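You operate a simulated robot arm through the tools that you are given. There is no shell and no other tool. Be economical: measure what you need, move in short steps, check, and stop when the job is done.

You are at the controls of a simulated robot arm. One attempt, no reset.

TASK
Put the round dish from the left half of the long bench on the white tray. Then put the white filter from the grey mat on the door side of the island table. Then take the striped box from the small white table and leave it on top of the cool pack there. Keep to this order. Set down upright: white filter, striped box.

Only the result counts: the job must be done as asked and must still hold three seconds after the hand-in. Knocking over, shifting, dropping, spilling or breaking anything else fails it.

THE ROBOT
A 7-joint arm with a vacuum gripper on a trunk, on a base that drives. Base frame: it is fixed to the floor where the robot stands at the start and does not move with it; the origin is under the middle of the robot, x ahead of it, y to its left, z up; the surface under the hand at the start is at about z = 0.894. Lengths are in m, angles in rad, forces in N, time in s.
With the tool pointing down near the work surface it reaches from about 0.1 to 0.64 m from the robot's upright axis, wherever it stands. Its first joint turns from -2.007 to 2.007 rad. Places, roughly: cool pack [-4.5, 0.5, 0.75]; door side of the island table [-2.5, -0.7, 0.9]; striped box [-4.25, 0.75, 0.75]; white filter (5x5x11 cm) [0.5, -0.3, 1]. Payload 2.55 kg.
Tool frame: the origin (TCP) lies in the middle of the cups' lips, and z points out of the cups. The gripper has 1 cup of 0.044 m across, covering 0.044 by 0.044 m (tool x, y); the bellows give 0.02 m. With the vacuum on, a cup seals on a smooth face that it is pressed against (1 to 4 N); it does not hold porous or soft things. The pull reaches 55 N.
Orientation is that of the tool frame in the base frame, as a unit quaternion [x, y, z, w]. With the cups facing straight down, the tool's x points along the base's -x, its y along +y and its z along -z.

THE INTERFACE
- The arm moves only by the tool nudge_tool. Its argument "targets" is a list of rows, each a list of 7 numbers: the shift along the tool's x, y, z in m, then the turn, a rotation vector about the tool's x, y, z in rad, then the vacuum: 1 switches it on, 0 off. In form: [[x, y, z, wx, wy, wz, vac], ...]. A call has 1 to 20 rows; each row shifts and turns the commanded pose from where the row before left it, along the tool's axes as they then stand. Each row takes 0.2 s and may step no farther than 0.05 m and 0.15 rad from the row before; otherwise, or with a gripper value out of range, the whole call is refused. A pose out of reach is approached as far as the arm can. The call stops where the force on the tool passes 40 N (or 10 N more than at its start, if that is more) or the arm is blocked; 0.2 s more then pass. The pull builds up within a second once a cup has sealed. Time passes only in rows, and 0.2 s behind the last, so rows that do not move give it time. The reply holds the time, the measured pose of the TCP, the force on the tool along the base axes and the pull of the vacuum, in the units named above and with some noise, with the torque about the TCP (base axes, N m) and any sound that the robot's microphone picked up.
- Cameras (640 x 400 px; columns grow to the right, rows downward): "scene" is now at [0.0014, 0.1317, 1.8268]; the picture's right is [-0.60, -0.80, 0.00], its down [-0.62, 0.46, -0.63] and it looks along [0.51, -0.38, -0.77] (base axes); focal length 279 px, centre (320, 200). "wrist" rides on the gripper at [0.081, 0.006, -0.173] in the tool frame; the picture's right is [-0.08, 1.00, 0.00], its down [-0.89, -0.07, -0.45] and it looks along [-0.44, -0.04, 0.90] (tool axes); focal length 256 px, centre (320, 200). There is no depth. A picture from a camera that has moved, and an enlarged one, comes with that camera's place and axes in the base frame and with its lens.
- camera(camera): a new picture of that camera. It takes no simulated time.
- move_column(by): slides the trunk up (or, below 0, down) by that many m; the arm and the scene camera ride with it, the base frame stays. It gives what a move gives, with no picture.
- base_move(legs): drives the robot by 1 to 6 legs, each [ahead, left, turn to the left] in m, m and rad, along the robot's own axes; the way and the turn of a leg run together, so that a leg with both is an arc; at most 1.5 m and 3.142 rad a leg. The arm and the cameras ride along, it lands a little off, and it stops where it bumps. It gives what a move gives.
- pan_tilt(pan, tilt): turns the head with the scene camera to pan (to the left, within 2.705 rad either way) and tilt (down, from -0.506 to 1.204), counted from straight ahead of the robot. It gives what a move gives.
- close_up(camera, box): a new picture of the part [left, top, right, bottom] of that camera's present view, enlarged. It takes no simulated time.
- job_done(): hands the job in; it is judged then, once.

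Go step by step. Nothing tells you exact positions but the pictures and the camera data: compare them with the known pose of the tool, close in by small moves and look again before you grip or let go. The budget is 165 turns and 108 pictures, counting those below and the enlarged ones. Unless the task says otherwise, let go and move clear before handing in, and close with one line.

The tools are called after ">>>" as name(argument=value, ...) on one line, values as JSON. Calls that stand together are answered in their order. nudge_tool: Moves the arm, as the interface text tells. Its arguments: {"type":"object","properties":{"targets":{"type":"array"}},"required":["targets"]} The other tools are called the same way: move_column (by) slides the trunk up or down; base_move (legs) drives the base; pan_tilt (pan, tilt) turns the head that bears the scene camera; camera (camera) takes a picture; close_up (camera, box) takes an enlarged picture of a part of a camera's view; job_done () hands the job in.

At the start:

```text
time: 0.0
ee_pos: [0.3615, -0.1664, 1.21]
ee_rot: [0.0, 1.0, 0.0, -0.001]
wrist_force: [-0.6, 0.0, -0.5]
ft_torque: [0.01, 0.02, 0.02]
pull: 0.1
trunk travel left (down, up): [-0.925, 0.065]
robot x, y, heading: [-0.0003, -0.0, -0.001]
head pan, tilt: [-0.642, 0.885]
```

scene: 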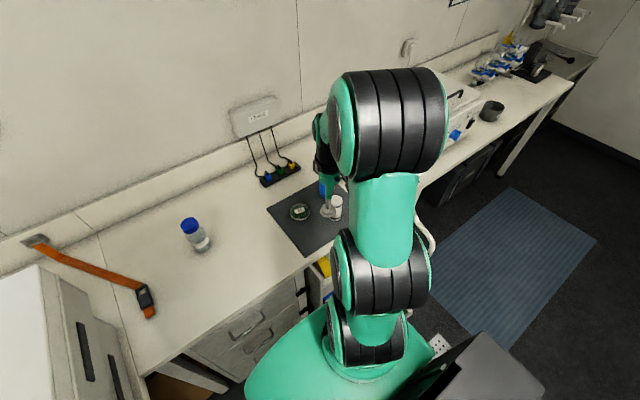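
wrist: 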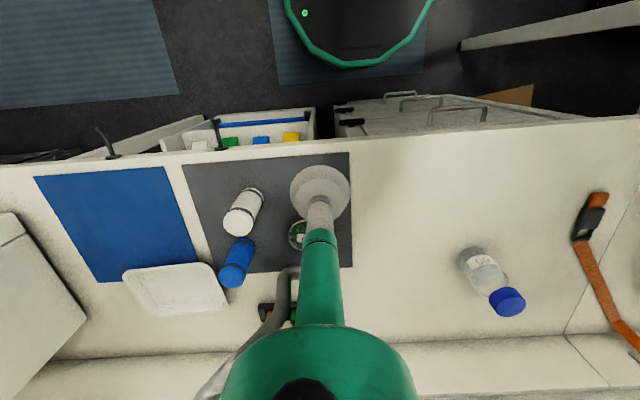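

I see the bench ahead with a grey mat holding a white and a blue filter and a small round item, and a white tray-like thing near the blue mat. I'll look around before moving.

>>> pan_tilt(pan=0.5, tilt=0.75)

>>> camera(camera="scene")

>>> close_up(camera="wrist", box=[100, 140, 360, 320])

```text
time: 1.4
ee_pos: [0.3611, -0.1656, 1.2102]
ee_rot: [-0.001, 1.0, 0.0, 0.001]
wrist_force: [-1.3, -0.6, 0.5]
ft_torque: [0.0, 0.03, 0.03]
pull: 0.0
trunk travel left (down, up): [-0.925, 0.065]
robot x, y, heading: [0.0011, -0.0008, 0.002]
head pan, tilt: [0.499, 0.75]
```

```text
105 pictures are left
camera scene: at [0.0131, 0.2171, 1.8375], right [0.48, -0.88, 0.0], down [-0.6, -0.33, -0.73], along [0.64, 0.35, -0.68], focal length 279 px, centre (320, 200)
```

scene: 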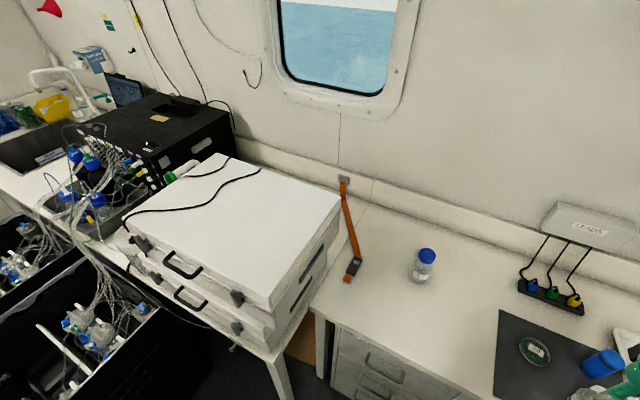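

```text
2.22 times, centred on (230, 230) of wrist
camera zoom: at [0.2791, -0.1595, 1.3812], right [0.08, 1.0, 0.0], down [0.89, -0.07, 0.45], along [0.44, -0.04, -0.9], focal length 569 px, centre (520, 133)
```

zoom: 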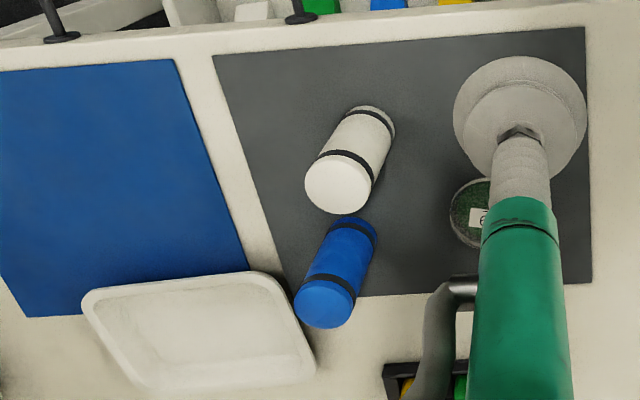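

A dish lies on the grey mat. I'll check the right part of the bench and the rest of the room for other dishes and trays.

>>> pan_tilt(pan=-0.9, tilt=0.5)

>>> camera(camera="scene")

>>> pan_tilt(pan=2.6, tilt=0.5)

>>> camera(camera="scene")

>>> pan_tilt(pan=-2.5, tilt=0.5)

>>> camera(camera="scene")

```text
time: 2.9
ee_pos: [0.3613, -0.166, 1.2102]
ee_rot: [0.001, 1.0, 0.0, 0.0]
wrist_force: [-0.2, 0.4, -0.4]
ft_torque: [0.0, 0.04, 0.02]
pull: 0.1
trunk travel left (down, up): [-0.925, 0.065]
robot x, y, heading: [0.0, 0.0007, 0.004]
head pan, tilt: [-0.901, 0.499]
```

```text
103 pictures are left
camera scene: at [-0.0031, 0.1062, 1.8595], right [-0.78, -0.62, 0.0], down [-0.3, 0.38, -0.88], along [0.55, -0.69, -0.48], focal length 279 px, centre (320, 200)
```

scene: 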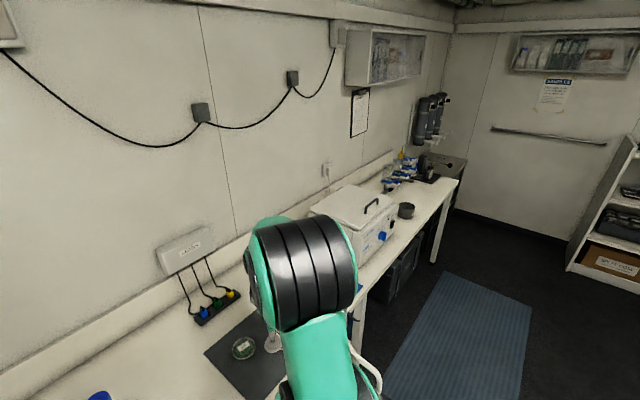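

```text
time: 5.8
ee_pos: [0.3612, -0.1661, 1.2096]
ee_rot: [0.0, 1.0, 0.0, 0.0]
wrist_force: [0.6, 0.2, 1.0]
ft_torque: [0.01, 0.0, 0.0]
pull: 0.0
trunk travel left (down, up): [-0.925, 0.065]
robot x, y, heading: [0.0009, -0.0001, 0.001]
head pan, tilt: [2.601, 0.499]
```

```text
102 pictures are left
camera scene: at [-0.1376, 0.2244, 1.8595], right [0.52, 0.86, 0.0], down [0.41, -0.25, -0.88], along [-0.75, 0.45, -0.48], focal length 279 px, centre (320, 200)
```

scene: 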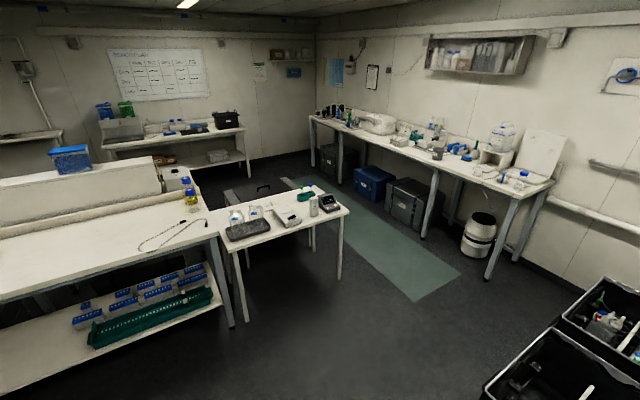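

```text
time: 9.8
ee_pos: [0.361, -0.1666, 1.2101]
ee_rot: [0.0, 1.0, 0.0, -0.001]
wrist_force: [-0.2, 1.0, 0.0]
ft_torque: [0.0, 0.0, 0.02]
pull: 0.1
trunk travel left (down, up): [-0.925, 0.065]
robot x, y, heading: [-0.0009, 0.0023, 0.001]
head pan, tilt: [-2.499, 0.499]
```

```text
101 pictures are left
camera scene: at [-0.1325, 0.123, 1.8595], right [-0.6, 0.8, 0.0], down [0.38, 0.29, -0.88], along [-0.7, -0.53, -0.48], focal length 279 px, centre (320, 200)
```

scene: 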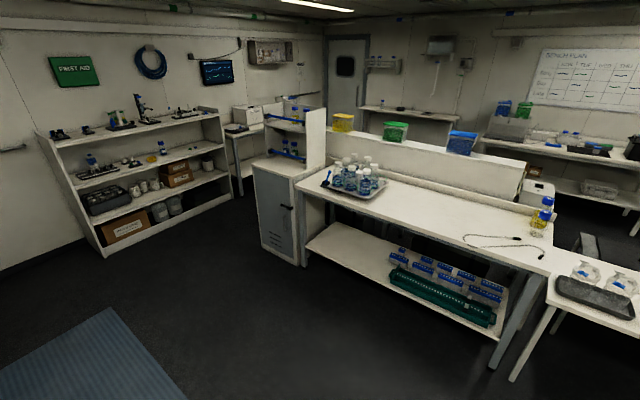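

The island with its divider and several tables are behind me. I'll zoom on the other wall bench, the far table and this bench's right half to resolve which dish and tray are meant.

>>> pan_tilt(pan=2.4, tilt=0.35)

>>> close_up(camera="scene", box=[230, 100, 470, 250])

>>> close_up(camera="scene", box=[0, 100, 240, 250])

>>> pan_tilt(pan=-1.0, tilt=0.6)

>>> close_up(camera="scene", box=[240, 60, 480, 210])

```text
time: 13.7
ee_pos: [0.3617, -0.1667, 1.209]
ee_rot: [0.0, 1.0, 0.0, 0.0]
wrist_force: [-0.6, 0.4, 0.7]
ft_torque: [0.02, -0.01, 0.01]
pull: 0.0
trunk travel left (down, up): [-0.925, 0.065]
robot x, y, heading: [0.0008, -0.0007, 0.001]
head pan, tilt: [2.4, 0.351]
```

```text
2.67 times, centred on (350, 175) of scene
camera zoom: at [-0.1283, 0.2404, 1.8732], right [0.68, 0.74, 0.0], down [0.25, -0.23, -0.94], along [-0.69, 0.63, -0.34], focal length 744 px, centre (240, 267)
```

zoom: 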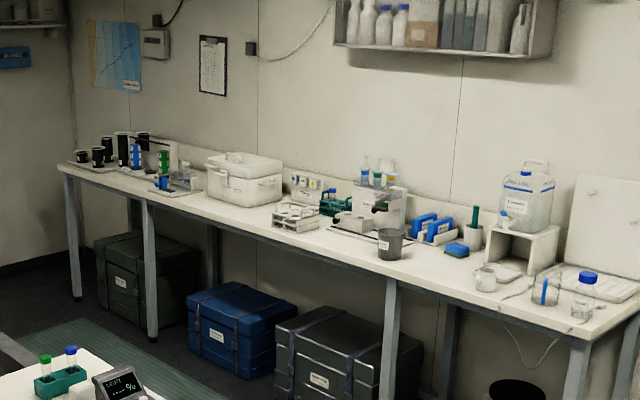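

```text
2.67 times, centred on (120, 175) of scene
camera zoom: at [-0.1283, 0.2404, 1.8732], right [0.68, 0.74, 0.0], down [0.25, -0.23, -0.94], along [-0.69, 0.63, -0.34], focal length 744 px, centre (853, 267)
```

zoom: 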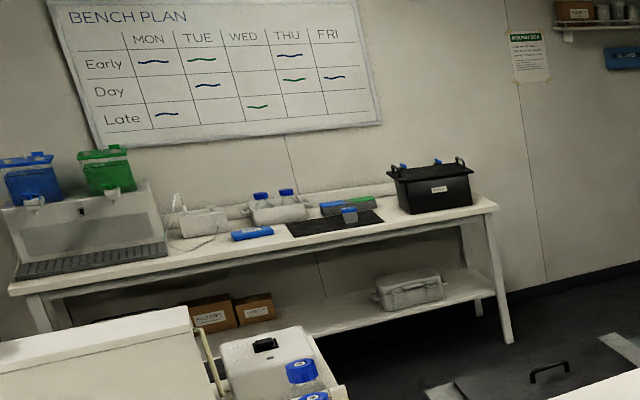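

```text
time: 16.6
ee_pos: [0.3605, -0.1668, 1.2101]
ee_rot: [0.001, 1.0, 0.0, 0.001]
wrist_force: [0.4, 0.2, 0.2]
ft_torque: [-0.02, 0.0, 0.01]
pull: 0.1
trunk travel left (down, up): [-0.925, 0.065]
robot x, y, heading: [0.0017, 0.0059, 0.001]
head pan, tilt: [-1.0, 0.6]
```

```text
2.67 times, centred on (360, 135) of scene
camera zoom: at [-0.0119, 0.1031, 1.8504], right [-0.84, -0.54, 0.0], down [-0.31, 0.48, -0.83], along [0.45, -0.69, -0.56], focal length 744 px, centre (213, 373)
```

zoom: 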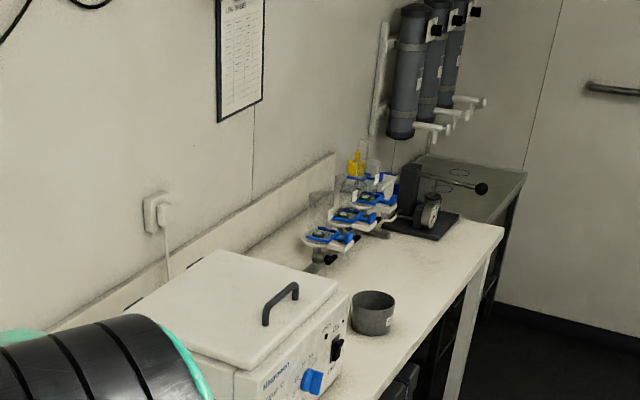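

The dish on the grey mat is at about (0.60, -0.23) and the white tray at about (0.72, -0.56), so I need to get a bit closer. I look down for clearance between the base and the bench.

>>> pan_tilt(pan=0.25, tilt=1.2)

>>> camera(camera="scene")

>>> pan_tilt(pan=-1.3, tilt=1.1)

>>> camera(camera="scene")

```text
time: 18.0
ee_pos: [0.3607, -0.1673, 1.2091]
ee_rot: [0.0, 1.0, -0.001, 0.0]
wrist_force: [-0.3, 0.3, -1.3]
ft_torque: [0.02, 0.01, 0.03]
pull: 0.1
trunk travel left (down, up): [-0.925, 0.065]
robot x, y, heading: [0.0019, -0.0017, 0.004]
head pan, tilt: [0.25, 1.201]
```

```text
97 pictures are left
camera scene: at [-0.0054, 0.1913, 1.8058], right [0.25, -0.97, 0.0], down [-0.9, -0.23, -0.36], along [0.35, 0.09, -0.93], focal length 279 px, centre (320, 200)
```

scene: 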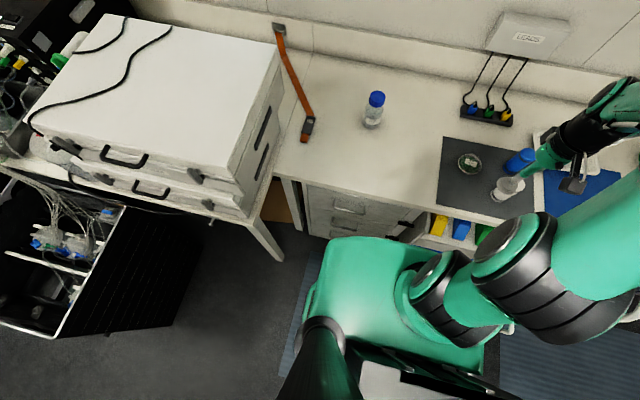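

```text
time: 19.6
ee_pos: [0.3612, -0.167, 1.2107]
ee_rot: [0.0, 1.0, 0.0, 0.0]
wrist_force: [-0.6, 0.9, 0.0]
ft_torque: [0.03, 0.01, -0.01]
pull: 0.0
trunk travel left (down, up): [-0.925, 0.065]
robot x, y, heading: [0.0027, -0.003, 0.006]
head pan, tilt: [-1.3, 1.1]
```

```text
96 pictures are left
camera scene: at [-0.0427, 0.1167, 1.8118], right [-0.96, -0.27, 0.0], down [-0.24, 0.86, -0.45], along [0.12, -0.44, -0.89], focal length 279 px, centre (320, 200)
```

scene: 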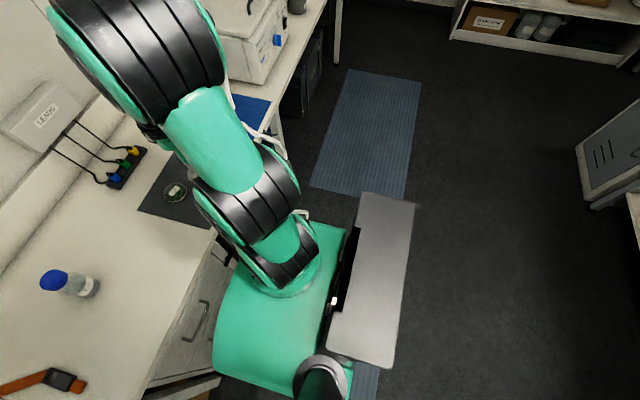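

The gap between the base and the drawers matters; I look at it enlarged from the wrist.

>>> close_up(camera="wrist", box=[100, 0, 500, 200])

>>> close_up(camera="scene", box=[120, 180, 360, 400])

```text
1.60 times, centred on (300, 100) of wrist
camera zoom: at [0.2791, -0.1595, 1.3813], right [0.08, 1.0, 0.0], down [0.89, -0.07, 0.45], along [0.44, -0.04, -0.9], focal length 410 px, centre (352, 360)
```

zoom: 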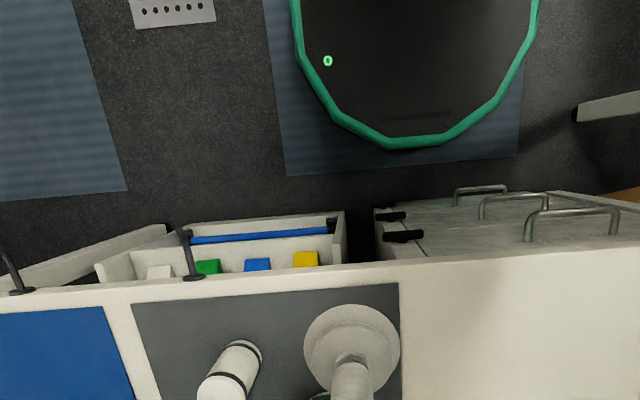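

```text
1.82 times, centred on (240, 290) of scene
camera zoom: at [-0.0427, 0.1167, 1.8118], right [-0.96, -0.27, 0.0], down [-0.24, 0.86, -0.45], along [0.12, -0.44, -0.89], focal length 507 px, centre (466, 36)
```

zoom: 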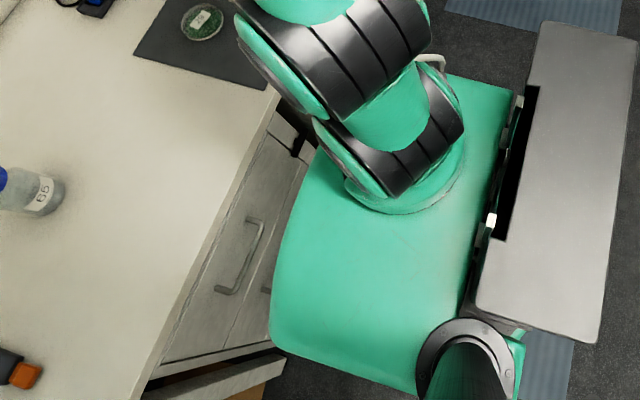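

There is roughly 8 cm between base front and the drawer handles. I drive to the right, then slightly forward, so both dish and tray fall within reach.

>>> base_move(legs=[[0, -0.37, 0], [0.06, 0, 0]])

>>> pan_tilt(pan=0.2, tilt=0.9)

>>> camera(camera="scene")

>>> camera(camera="wrist")

```text
time: 22.6
ee_pos: [0.4219, -0.5373, 1.2088]
ee_rot: [-0.002, 1.0, 0.0, 0.0]
wrist_force: [-0.6, -0.6, -0.4]
ft_torque: [0.0, 0.04, -0.02]
pull: 0.0
trunk travel left (down, up): [-0.925, 0.065]
robot x, y, heading: [0.0592, -0.373, 0.003]
head pan, tilt: [-1.3, 1.1]
```

```text
time: 24.1
ee_pos: [0.421, -0.5367, 1.209]
ee_rot: [-0.001, 1.0, 0.0, 0.0]
wrist_force: [0.6, 0.4, 0.0]
ft_torque: [0.03, 0.01, 0.01]
pull: 0.1
trunk travel left (down, up): [-0.925, 0.065]
robot x, y, heading: [0.0622, -0.3703, 0.006]
head pan, tilt: [0.201, 0.901]
```

```text
93 pictures are left
camera scene: at [0.0738, -0.1785, 1.8256], right [0.2, -0.98, 0.0], down [-0.77, -0.16, -0.62], along [0.61, 0.12, -0.78], focal length 279 px, centre (320, 200)
```

scene: 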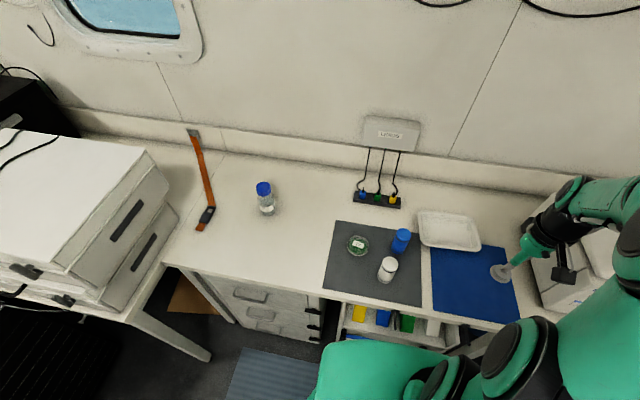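

```text
92 pictures are left
camera wrist: at [0.3392, -0.53, 1.3812], right [0.08, 1.0, 0.0], down [0.89, -0.07, 0.45], along [0.44, -0.03, -0.9], focal length 256 px, centre (320, 200)
```

wrist: 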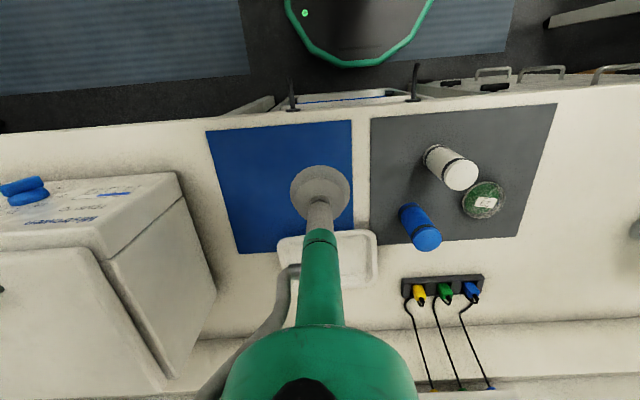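

The dish sits at about (0.605, -0.214), now 0.57 m from the axis. I move over it at height and look again.

>>> nudge_tool(targets=[[-0.023, 0.0404, 0, 0, 0, 0, 0], [-0.023, 0.0404, 0, 0, 0, 0, 0], [-0.023, 0.0404, 0, 0, 0, 0, 0], [-0.023, 0.0404, 0, 0, 0, 0, 0], [-0.023, 0.0404, 0, 0, 0, 0, 0], [-0.023, 0.0404, 0, 0, 0, 0, 0], [-0.023, 0.0404, 0.03, 0, 0, 0, 0], [-0.023, 0.0404, 0.04, 0, 0, 0, 0], [0, 0, 0.04, 0, 0, 0, 0], [0, 0, 0.04, 0, 0, 0, 0], [0, 0, 0, 0, 0, 0, 0]])

>>> camera(camera="wrist")

>>> close_up(camera="scene", box=[280, 180, 440, 300])

```text
refused: row 7 steps farther than a row can; nothing moved
```

```text
91 pictures are left
camera wrist: at [0.3392, -0.53, 1.3812], right [0.08, 1.0, 0.0], down [0.89, -0.07, 0.45], along [0.44, -0.03, -0.9], focal length 256 px, centre (320, 200)
```

wrist: 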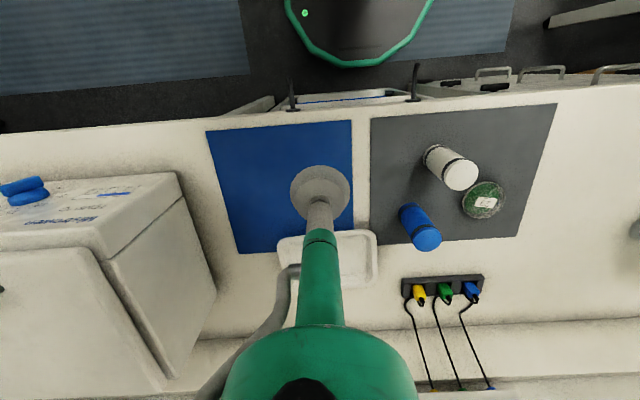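

```text
3.33 times, centred on (360, 240) of scene
camera zoom: at [0.0738, -0.1785, 1.8256], right [0.2, -0.98, 0.0], down [-0.77, -0.16, -0.62], along [0.61, 0.12, -0.78], focal length 930 px, centre (187, 67)
```

zoom: 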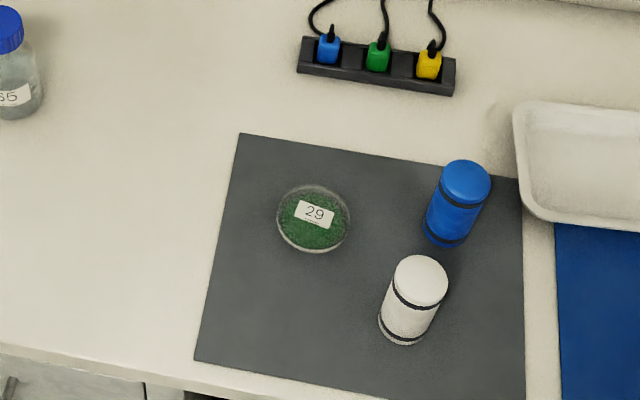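

The shift per row was too large; I split it and go over the dish.

>>> nudge_tool(targets=[[-0.0225, 0.0404, 0, 0, 0, 0, 0], [-0.0225, 0.0404, 0, 0, 0, 0, 0], [-0.0225, 0.0404, 0, 0, 0, 0, 0], [-0.0225, 0.0404, 0, 0, 0, 0, 0], [-0.0225, 0.0404, 0, 0, 0, 0, 0], [-0.0225, 0.0404, 0, 0, 0, 0, 0], [-0.0225, 0.0404, 0, 0, 0, 0, 0], [-0.0225, 0.038, 0, 0, 0, 0, 0], [0, 0, 0.04, 0, 0, 0, 0], [0, 0, 0.04, 0, 0, 0, 0], [0, 0, 0.04, 0, 0, 0, 0], [0, 0, 0.04, 0, 0, 0, 0], [0, 0, 0, 0, 0, 0, 0]])

>>> camera(camera="wrist")

>>> close_up(camera="scene", box=[280, 180, 440, 300])

```text
time: 26.9
ee_pos: [0.5833, -0.2212, 1.0275]
ee_rot: [-0.001, 1.0, 0.0, 0.002]
wrist_force: [-0.4, 0.2, 0.6]
ft_torque: [0.02, 0.01, -0.01]
pull: 0.1
out of reach, approached as far as the arm can: row 7, 8
trunk travel left (down, up): [-0.925, 0.065]
robot x, y, heading: [0.0577, -0.3702, 0.001]
head pan, tilt: [0.201, 0.901]
```

```text
89 pictures are left
camera wrist: at [0.5012, -0.214, 1.1994], right [0.08, 1.0, 0.0], down [0.89, -0.07, 0.45], along [0.45, -0.03, -0.89], focal length 256 px, centre (320, 200)
```

wrist: 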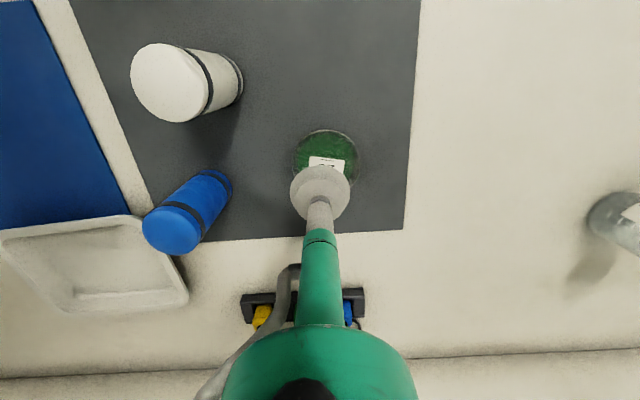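

```text
3.33 times, centred on (360, 240) of scene
camera zoom: at [0.0727, -0.1784, 1.8256], right [0.2, -0.98, 0.0], down [-0.77, -0.16, -0.62], along [0.61, 0.12, -0.78], focal length 930 px, centre (187, 67)
```

zoom: 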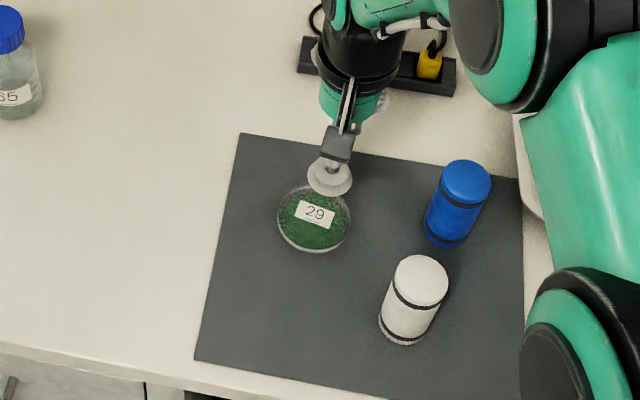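

The dish centre is at about (0.600, -0.213); I correct and lower to just above it.

>>> nudge_tool(targets=[[0, 0, 0.04, 0, 0, 0, 0], [-0.008, 0.004, 0.03, 0, 0, 0, 0], [-0.008, 0.004, 0.015, 0, 0, 0, 0], [0, 0, 0, 0, 0, 0, 0]])

>>> close_up(camera="wrist", box=[220, 80, 420, 240])

>>> close_up(camera="scene", box=[320, 210, 400, 270])

```text
time: 27.9
ee_pos: [0.5987, -0.2124, 0.9427]
ee_rot: [-0.001, 1.0, 0.0, 0.001]
wrist_force: [-0.2, -0.1, -1.3]
ft_torque: [0.02, -0.06, -0.01]
pull: 0.0
trunk travel left (down, up): [-0.925, 0.065]
robot x, y, heading: [0.0611, -0.3698, 0.001]
head pan, tilt: [0.201, 0.901]
```

```text
2.50 times, centred on (320, 160) of wrist
camera zoom: at [0.5165, -0.2056, 1.1145], right [0.08, 1.0, 0.0], down [0.89, -0.07, 0.45], along [0.44, -0.03, -0.9], focal length 640 px, centre (320, 300)
```

zoom: 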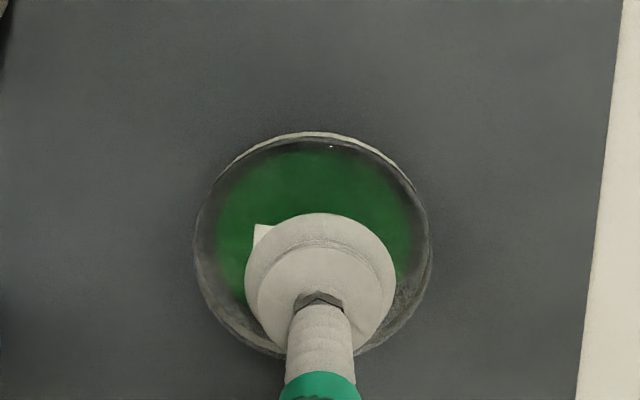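

```text
6.67 times, centred on (360, 240) of scene
camera zoom: at [0.0733, -0.1784, 1.8256], right [0.2, -0.98, 0.0], down [-0.77, -0.16, -0.62], along [0.61, 0.12, -0.78], focal length 1861 px, centre (53, -67)
```

zoom: 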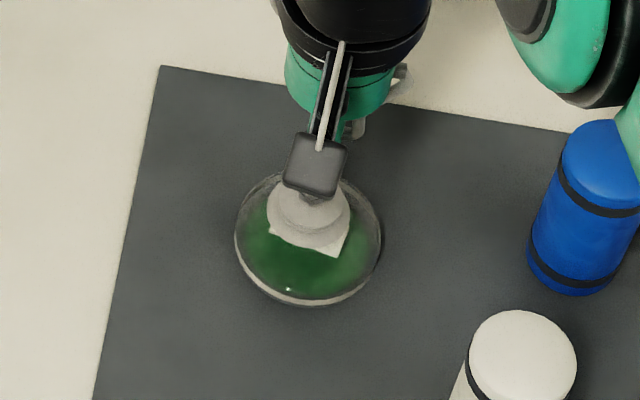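

Aligned with the dish centre. I lower with the vacuum on until contact.

>>> nudge_tool(targets=[[0, 0, 0.015, 0, 0, 0, 1], [0, 0, 0.008, 0, 0, 0, 1], [0, 0, 0.005, 0, 0, 0, 1], [0, 0, 0.003, 0, 0, 0, 1], [0, 0, 0, 0, 0, 0, 1]])

```text
time: 29.1
ee_pos: [0.6001, -0.212, 0.9163]
ee_rot: [-0.002, 1.0, 0.002, 0.005]
wrist_force: [-3.8, 0.9, 36.5]
ft_torque: [-0.24, 0.28, 0.0]
pull: 54.7
trunk travel left (down, up): [-0.925, 0.065]
robot x, y, heading: [0.058, -0.3696, 0.001]
head pan, tilt: [0.201, 0.901]
```

Sealed with full pull. I lift gently.

>>> nudge_tool(targets=[[0, 0, -0.005, 0, 0, 0, 1], [0, 0, -0.01, 0, 0, 0, 1], [0, 0, -0.02, 0, 0, 0, 1], [0, 0, -0.03, 0, 0, 0, 1], [0, 0, -0.03, 0, 0, 0, 1], [0, 0, 0, 0, 0, 0, 1]])

>>> camera(camera="scene")

```text
time: 30.6
ee_pos: [0.5986, -0.2131, 1.0081]
ee_rot: [-0.001, 1.0, 0.0, -0.001]
wrist_force: [-0.7, 0.2, -1.1]
ft_torque: [-0.01, 0.03, -0.02]
pull: 55.0
trunk travel left (down, up): [-0.925, 0.065]
robot x, y, heading: [0.059, -0.3681, 0.004]
head pan, tilt: [0.201, 0.901]
```

```text
85 pictures are left
camera scene: at [0.0741, -0.1781, 1.8256], right [0.2, -0.98, 0.0], down [-0.77, -0.16, -0.62], along [0.61, 0.12, -0.78], focal length 279 px, centre (320, 200)
```

scene: 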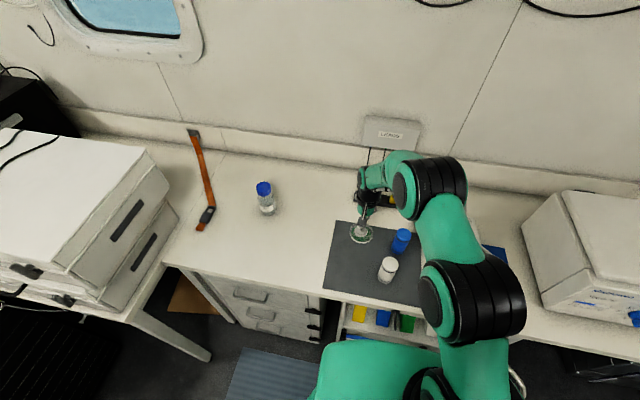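

Dish is lifted. I raise it well over the filters and retract, then drive right so the tray gets within reach.

>>> nudge_tool(targets=[[0, 0, -0.04, 0, 0, 0, 1], [0, 0, -0.04, 0, 0, 0, 1], [0.02, 0, -0.04, 0, 0, 0, 1], [0.03, 0, -0.03, 0, 0, 0, 1], [0.03, -0.03, 0, 0, 0, 0, 1], [0.03, -0.03, 0, 0, 0, 0, 1], [0.03, -0.035, 0, 0, 0, 0, 1], [0.02, -0.04, 0, 0, 0, 0, 1], [0, 0, 0, 0, 0, 0, 1]])

>>> base_move(legs=[[0, -0.18, 0], [0.06, 0, 0]])

>>> camera(camera="wrist")

>>> camera(camera="scene")

```text
time: 32.5
ee_pos: [0.4391, -0.3483, 1.1568]
ee_rot: [0.0, 1.0, -0.002, 0.0]
wrist_force: [0.4, 0.6, 0.5]
ft_torque: [0.0, 0.01, 0.02]
pull: 54.9
trunk travel left (down, up): [-0.925, 0.065]
robot x, y, heading: [0.0608, -0.3716, 0.001]
head pan, tilt: [0.201, 0.901]
```

```text
time: 34.6
ee_pos: [0.4988, -0.532, 1.1556]
ee_rot: [-0.001, 1.0, 0.001, 0.0]
wrist_force: [0.6, 0.2, -0.8]
ft_torque: [0.02, 0.02, 0.02]
pull: 54.9
trunk travel left (down, up): [-0.925, 0.065]
robot x, y, heading: [0.1204, -0.5529, 0.0]
head pan, tilt: [0.201, 0.901]
```

```text
84 pictures are left
camera wrist: at [0.4169, -0.5245, 1.3279], right [0.08, 1.0, 0.0], down [0.89, -0.07, 0.45], along [0.44, -0.03, -0.9], focal length 256 px, centre (320, 200)
```

wrist: 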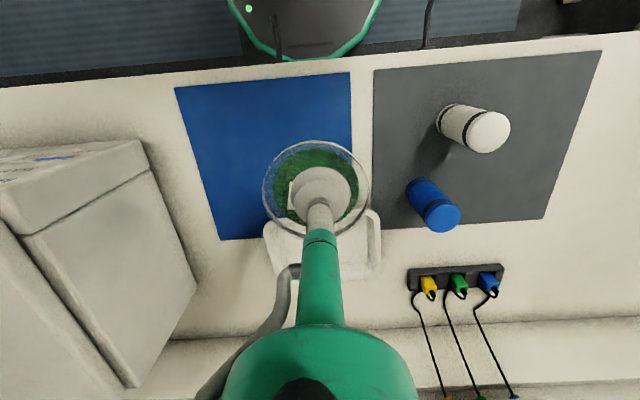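

```text
83 pictures are left
camera scene: at [0.1334, -0.3614, 1.8257], right [0.2, -0.98, 0.0], down [-0.77, -0.16, -0.62], along [0.61, 0.12, -0.78], focal length 279 px, centre (320, 200)
```

scene: 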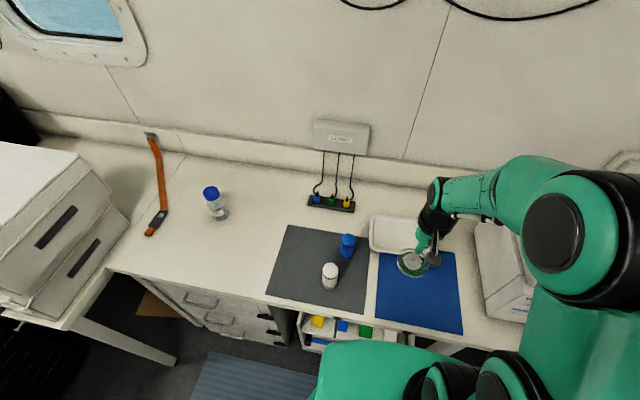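

The tray is centred near (0.735, -0.555) with its rim around 0.93; I lower to about 1.03 and extend over it.

>>> nudge_tool(targets=[[-0.02, -0.004, 0.04, 0, 0, 0, 1], [-0.02, -0.004, 0.04, 0, 0, 0, 1], [-0.02, -0.004, 0.04, 0, 0, 0, 1], [-0.04, -0.004, 0.005, 0, 0, 0, 1], [-0.04, -0.004, 0, 0, 0, 0, 1], [-0.04, 0, 0, 0, 0, 0, 1], [-0.04, 0, 0, 0, 0, 0, 1], [-0.016, 0, 0, 0, 0, 0, 1], [0, 0, 0, 0, 0, 0, 1], [0, 0, 0, 0, 0, 0, 1]])

>>> camera(camera="wrist")

>>> close_up(camera="scene", box=[340, 170, 480, 275])

```text
time: 36.8
ee_pos: [0.7347, -0.5509, 1.0314]
ee_rot: [-0.001, 1.0, 0.0, -0.001]
wrist_force: [0.9, -0.7, -0.3]
ft_torque: [-0.01, 0.0, 0.0]
pull: 54.5
trunk travel left (down, up): [-0.925, 0.065]
robot x, y, heading: [0.119, -0.5516, 0.005]
head pan, tilt: [0.201, 0.901]
```

```text
82 pictures are left
camera wrist: at [0.6525, -0.5439, 1.2028], right [0.08, 1.0, 0.0], down [0.89, -0.07, 0.45], along [0.44, -0.04, -0.9], focal length 256 px, centre (320, 200)
```

wrist: 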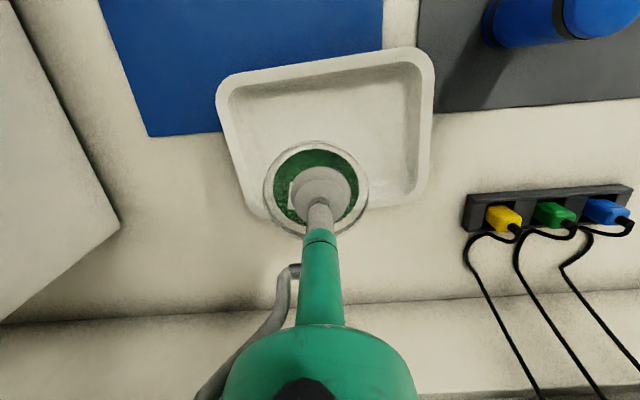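

```text
3.81 times, centred on (410, 222) of scene
camera zoom: at [0.133, -0.3608, 1.8256], right [0.2, -0.98, 0.0], down [-0.77, -0.16, -0.62], along [0.61, 0.12, -0.78], focal length 1063 px, centre (-23, 114)
```

zoom: 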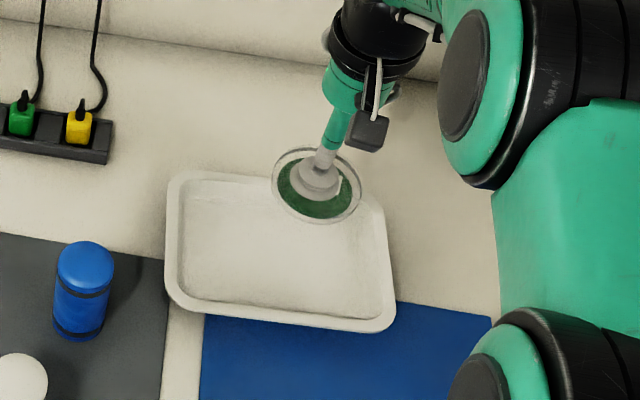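

Tray centre is nearer (0.718, -0.543). I shift there and descend in small steps.

>>> nudge_tool(targets=[[0.016, 0.008, 0.02, 0, 0, 0, 1], [0, 0, 0.04, 0, 0, 0, 1], [0, 0, 0.03, 0, 0, 0, 1], [0, 0, 0, 0, 0, 0, 1]])

>>> camera(camera="wrist")

>>> close_up(camera="scene", box=[340, 170, 480, 275])

```text
time: 37.8
ee_pos: [0.7176, -0.5426, 0.9418]
ee_rot: [-0.001, 1.0, 0.0, 0.001]
wrist_force: [-0.1, -0.5, -0.3]
ft_torque: [0.02, 0.0, 0.0]
pull: 54.0
trunk travel left (down, up): [-0.925, 0.065]
robot x, y, heading: [0.1193, -0.5557, 0.001]
head pan, tilt: [0.201, 0.901]
```

```text
80 pictures are left
camera wrist: at [0.636, -0.5356, 1.1124], right [0.08, 1.0, 0.0], down [0.89, -0.07, 0.45], along [0.44, -0.03, -0.9], focal length 256 px, centre (320, 200)
```

wrist: 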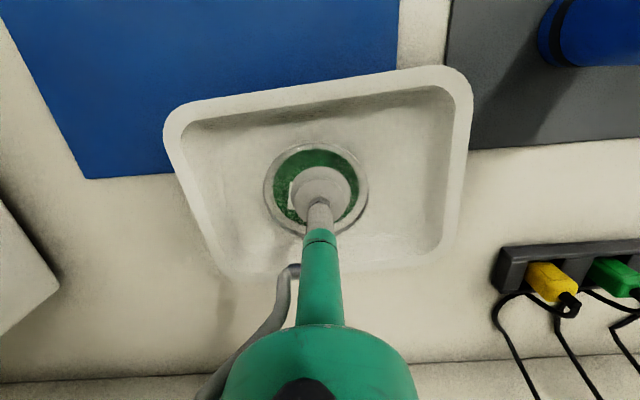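

```text
3.81 times, centred on (410, 222) of scene
camera zoom: at [0.1325, -0.3608, 1.8256], right [0.2, -0.98, 0.0], down [-0.77, -0.16, -0.62], along [0.61, 0.12, -0.78], focal length 1063 px, centre (-23, 114)
```

zoom: 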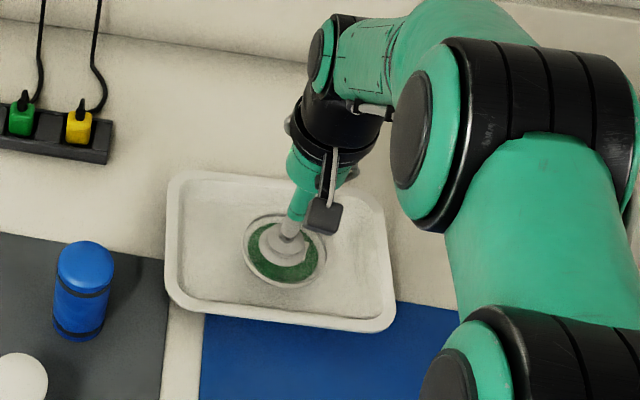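

Dish is over the middle of the tray. I lower until the force rises.

>>> nudge_tool(targets=[[0, 0, 0.01, 0, 0, 0, 1], [0, 0, 0.005, 0, 0, 0, 1], [0, 0, 0, 0, 0, 0, 1]])

```text
time: 38.6
ee_pos: [0.7171, -0.5416, 0.9262]
ee_rot: [-0.001, 1.0, 0.0, 0.0]
wrist_force: [0.1, 0.5, 0.0]
ft_torque: [-0.02, -0.01, 0.0]
pull: 54.9
trunk travel left (down, up): [-0.925, 0.065]
robot x, y, heading: [0.1197, -0.5546, 0.005]
head pan, tilt: [0.201, 0.901]
```

>>> nudge_tool(targets=[[0, 0, 0.004, 0, 0, 0, 1], [0, 0, 0, 0, 0, 0, 1]])

```text
time: 39.2
ee_pos: [0.7186, -0.5416, 0.9219]
ee_rot: [-0.002, 1.0, 0.0, 0.0]
wrist_force: [-0.8, 0.1, 1.5]
ft_torque: [-0.01, 0.06, -0.02]
pull: 55.7
trunk travel left (down, up): [-0.925, 0.065]
robot x, y, heading: [0.1162, -0.5565, 0.003]
head pan, tilt: [0.201, 0.901]
```

Still no clear contact at 0.922; I go a few millimetres lower.

>>> nudge_tool(targets=[[0, 0, 0.003, 0, 0, 0, 1], [0, 0, 0, 0, 0, 0, 1]])

```text
time: 39.8
ee_pos: [0.7185, -0.5429, 0.9208]
ee_rot: [-0.001, 1.0, 0.0, 0.001]
wrist_force: [-1.3, 0.3, 11.4]
ft_torque: [0.01, 0.19, 0.01]
pull: 54.9
trunk travel left (down, up): [-0.925, 0.065]
robot x, y, heading: [0.1168, -0.5539, 0.003]
head pan, tilt: [0.201, 0.901]
```

Contact (11 N). I release and rise.

>>> nudge_tool(targets=[[0, 0, 0, 0, 0, 0, 0], [0, 0, 0, 0, 0, 0, 0], [0, 0, 0, 0, 0, 0, 0], [0, 0, 0, 0, 0, 0, 0], [0, 0, -0.005, 0, 0, 0, 0], [0, 0, -0.02, 0, 0, 0, 0], [0, 0, -0.04, 0, 0, 0, 0], [0, 0, -0.04, 0, 0, 0, 0], [0, 0, 0, 0, 0, 0, 0]])

>>> camera(camera="wrist")

```text
time: 41.8
ee_pos: [0.7177, -0.5439, 1.0241]
ee_rot: [-0.001, 1.0, 0.0, -0.001]
wrist_force: [-0.5, 0.4, -0.3]
ft_torque: [0.04, -0.02, -0.03]
pull: 0.0
trunk travel left (down, up): [-0.925, 0.065]
robot x, y, heading: [0.1189, -0.5527, 0.002]
head pan, tilt: [0.201, 0.901]
```

```text
78 pictures are left
camera wrist: at [0.6365, -0.5363, 1.1956], right [0.08, 1.0, 0.0], down [0.89, -0.07, 0.44], along [0.44, -0.04, -0.9], focal length 256 px, centre (320, 200)
```

wrist: 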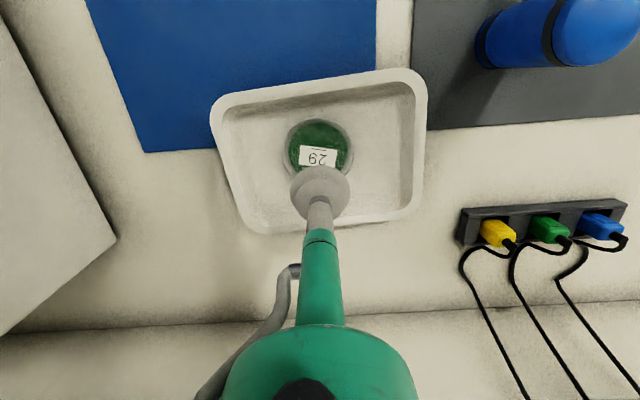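

Dish lies in the tray. Now I rise, retract and go over the white filter near (0.505, -0.32).

>>> nudge_tool(targets=[[0.04, 0, -0.025, 0, 0, 0, 0], [0.04, 0, -0.025, 0, 0, 0, 0], [0.04, 0, -0.025, 0, 0, 0, 0], [0.04, 0, -0.025, 0, 0, 0, 0], [0.03, 0.02, -0.025, 0, 0, 0, 0], [0.02, 0.04, 0, 0, 0, 0, 0], [0, 0.04, 0, 0, 0, 0, 0], [0, 0.04, 0, 0, 0, 0, 0], [0, 0.04, 0, 0, 0, 0, 0], [0, 0.04, 0, 0, 0, 0, 0], [0, 0, 0, 0, 0, 0, 0]])

>>> camera(camera="wrist")

>>> close_up(camera="scene", box=[260, 210, 420, 310])

```text
time: 44.2
ee_pos: [0.5084, -0.3258, 1.1492]
ee_rot: [0.0, 1.0, 0.0, 0.0]
wrist_force: [0.2, 0.2, 0.0]
ft_torque: [0.03, -0.02, -0.01]
pull: 0.1
trunk travel left (down, up): [-0.925, 0.065]
robot x, y, heading: [0.1144, -0.5547, 0.004]
head pan, tilt: [0.201, 0.901]
```

```text
77 pictures are left
camera wrist: at [0.4265, -0.3175, 1.3214], right [0.08, 1.0, 0.0], down [0.89, -0.07, 0.45], along [0.44, -0.03, -0.9], focal length 256 px, centre (320, 200)
```

wrist: 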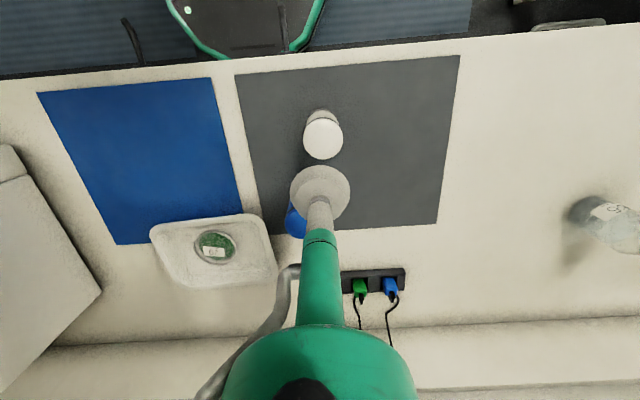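

```text
4.00 times, centred on (340, 260) of scene
camera zoom: at [0.1328, -0.362, 1.8258], right [0.2, -0.98, 0.0], down [-0.77, -0.16, -0.62], along [0.61, 0.12, -0.78], focal length 1116 px, centre (240, -40)
```

zoom: 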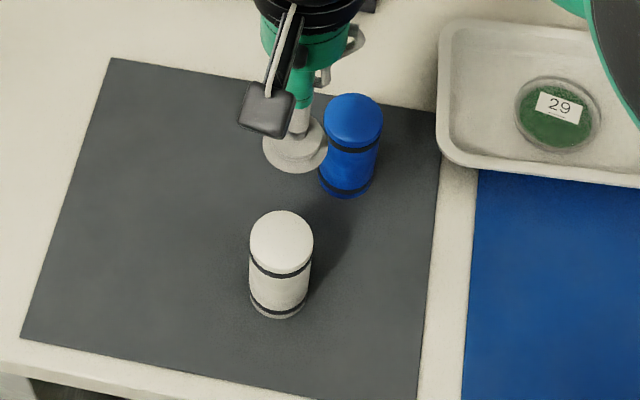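

White filter top centre at about (0.500, -0.318). I align and lower close to the top.

>>> nudge_tool(targets=[[0.008, 0.008, 0.03, 0, 0, 0, 0], [0, 0, 0.04, 0, 0, 0, 0], [0, 0, 0.035, 0, 0, 0, 0], [0, 0, 0, 0, 0, 0, 0]])

>>> close_up(camera="wrist", box=[220, 80, 420, 240])

>>> close_up(camera="scene", box=[280, 220, 400, 300])

```text
time: 45.2
ee_pos: [0.4993, -0.3148, 1.0434]
ee_rot: [-0.001, 1.0, 0.0, 0.0]
wrist_force: [-0.2, -0.2, 0.1]
ft_torque: [0.0, 0.01, 0.02]
pull: 0.0
trunk travel left (down, up): [-0.925, 0.065]
robot x, y, heading: [0.1188, -0.5525, 0.002]
head pan, tilt: [0.201, 0.901]
```

```text
2.50 times, centred on (320, 160) of wrist
camera zoom: at [0.4186, -0.3085, 1.2155], right [0.08, 1.0, 0.0], down [0.89, -0.07, 0.45], along [0.44, -0.03, -0.9], focal length 640 px, centre (320, 300)
```

zoom: 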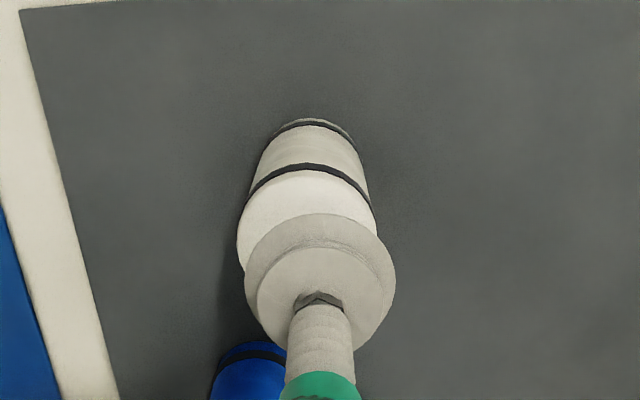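

```text
5.00 times, centred on (340, 260) of scene
camera zoom: at [0.1324, -0.3612, 1.8257], right [0.2, -0.98, 0.0], down [-0.77, -0.16, -0.62], along [0.61, 0.12, -0.78], focal length 1396 px, centre (220, -100)
```

zoom: 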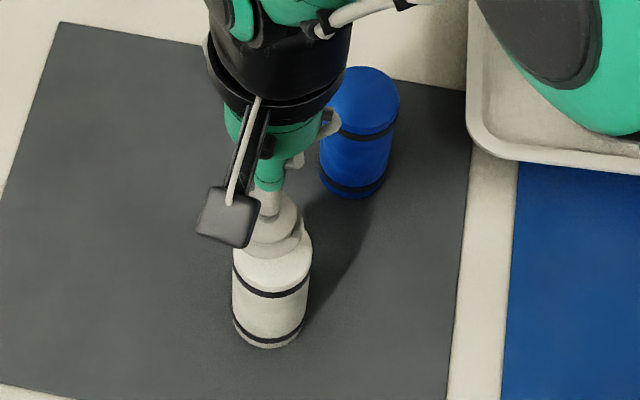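

Nearly centred; tiny correction of 3 mm each way, then down with vacuum.

>>> nudge_tool(targets=[[0.003, -0.003, 0.02, 0, 0, 0, 1], [0, 0, 0.01, 0, 0, 0, 1], [0, 0, 0.004, 0, 0, 0, 1], [0, 0, 0, 0, 0, 0, 1]])

```text
time: 46.2
ee_pos: [0.4966, -0.3188, 1.01]
ee_rot: [-0.001, 1.0, 0.001, 0.001]
wrist_force: [-1.6, -0.3, 4.1]
ft_torque: [-0.14, -0.08, 0.0]
pull: 55.2
trunk travel left (down, up): [-0.925, 0.065]
robot x, y, heading: [0.1155, -0.5547, 0.003]
head pan, tilt: [0.201, 0.901]
```

Sealed. Lift straight up and look.

>>> nudge_tool(targets=[[0, 0, -0.01, 0, 0, 0, 1], [0, 0, -0.03, 0, 0, 0, 1], [0, 0, -0.04, 0, 0, 0, 1], [0, 0, -0.04, 0, 0, 0, 1], [0, 0, -0.04, 0, 0, 0, 1], [0, 0, -0.04, 0, 0, 0, 1], [0, 0, 0, 0, 0, 0, 1]])

>>> camera(camera="scene")

```text
time: 47.8
ee_pos: [0.4961, -0.3183, 1.2118]
ee_rot: [-0.001, 1.0, -0.001, 0.0]
wrist_force: [0.0, 0.1, -1.1]
ft_torque: [-0.04, -0.05, -0.01]
pull: 55.2
trunk travel left (down, up): [-0.925, 0.065]
robot x, y, heading: [0.1185, -0.553, -0.001]
head pan, tilt: [0.201, 0.901]
```

```text
73 pictures are left
camera scene: at [0.1335, -0.3603, 1.8256], right [0.2, -0.98, 0.0], down [-0.77, -0.16, -0.62], along [0.61, 0.12, -0.78], focal length 279 px, centre (320, 200)
```

scene: 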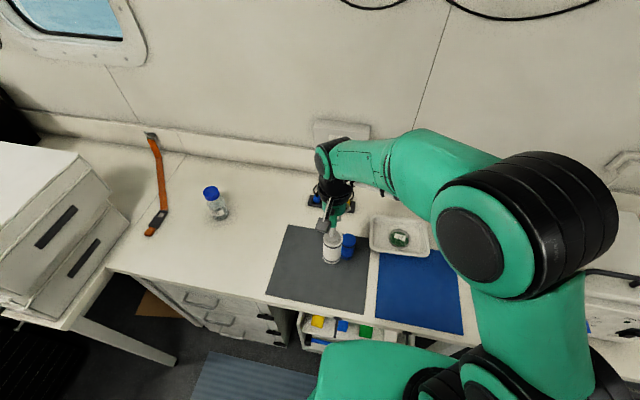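

The filter hangs from the cup. I pull the arm in, then back away from the bench and look towards the passage at the right end of the island.

>>> nudge_tool(targets=[[0.02, -0.04, 0, 0, 0, 0, 1], [0.02, -0.04, 0, 0, 0, 0, 1], [0.02, -0.04, 0, 0, 0, 0, 1], [0.02, -0.04, 0, 0, 0, 0, 1], [0.02, -0.04, 0, 0, 0, 0, 1], [0, 0, 0, 0, 0, 0, 1]])

>>> base_move(legs=[[-0.55, 0, 0]])

>>> pan_tilt(pan=-1.9, tilt=0.6)

>>> camera(camera="scene")

>>> camera(camera="wrist")

```text
time: 49.2
ee_pos: [0.3962, -0.5177, 1.2099]
ee_rot: [-0.001, 1.0, 0.0, 0.0]
wrist_force: [-1.2, -0.1, -1.8]
ft_torque: [-0.04, -0.07, 0.01]
pull: 54.9
trunk travel left (down, up): [-0.925, 0.065]
robot x, y, heading: [0.1213, -0.5544, 0.003]
head pan, tilt: [0.201, 0.901]
```

```text
time: 52.4
ee_pos: [-0.1572, -0.5177, 1.2103]
ee_rot: [-0.001, 1.0, 0.0, 0.0]
wrist_force: [1.4, -0.8, -0.9]
ft_torque: [-0.02, -0.09, 0.0]
pull: 54.9
trunk travel left (down, up): [-0.925, 0.065]
robot x, y, heading: [-0.4367, -0.5506, 0.003]
head pan, tilt: [0.201, 0.901]
```

```text
time: 54.4
ee_pos: [-0.1585, -0.5176, 1.211]
ee_rot: [-0.002, 1.0, 0.0, 0.0]
wrist_force: [0.0, 0.4, -0.9]
ft_torque: [-0.02, -0.06, 0.02]
pull: 55.2
trunk travel left (down, up): [-0.925, 0.065]
robot x, y, heading: [-0.434, -0.5542, 0.005]
head pan, tilt: [-1.901, 0.6]
```

```text
72 pictures are left
camera scene: at [-0.5237, -0.4613, 1.8504], right [-0.95, 0.32, 0.0], down [0.18, 0.54, -0.83], along [-0.26, -0.78, -0.56], focal length 279 px, centre (320, 200)
```

scene: 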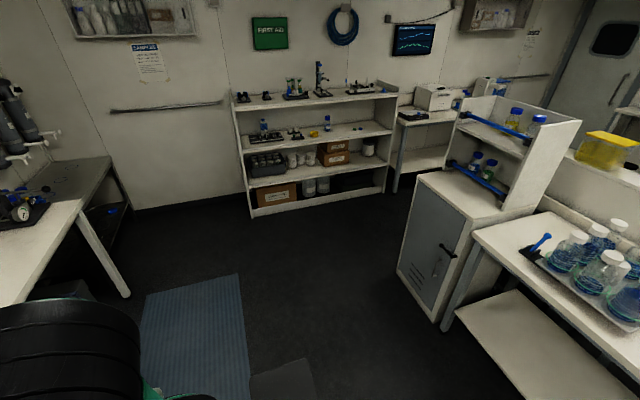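

```text
71 pictures are left
camera wrist: at [-0.2395, -0.5123, 1.382], right [0.08, 1.0, 0.0], down [0.89, -0.07, 0.45], along [0.44, -0.03, -0.9], focal length 256 px, centre (320, 200)
```

wrist: 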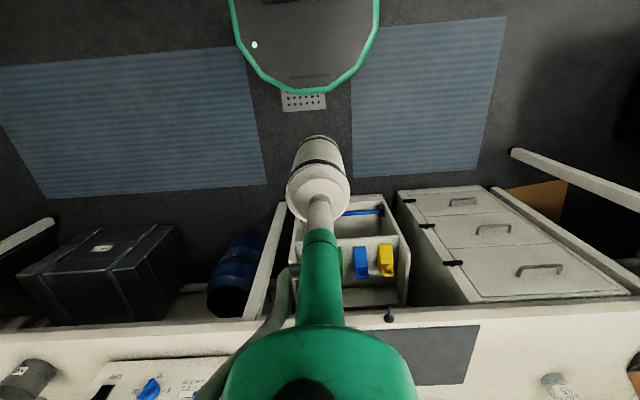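

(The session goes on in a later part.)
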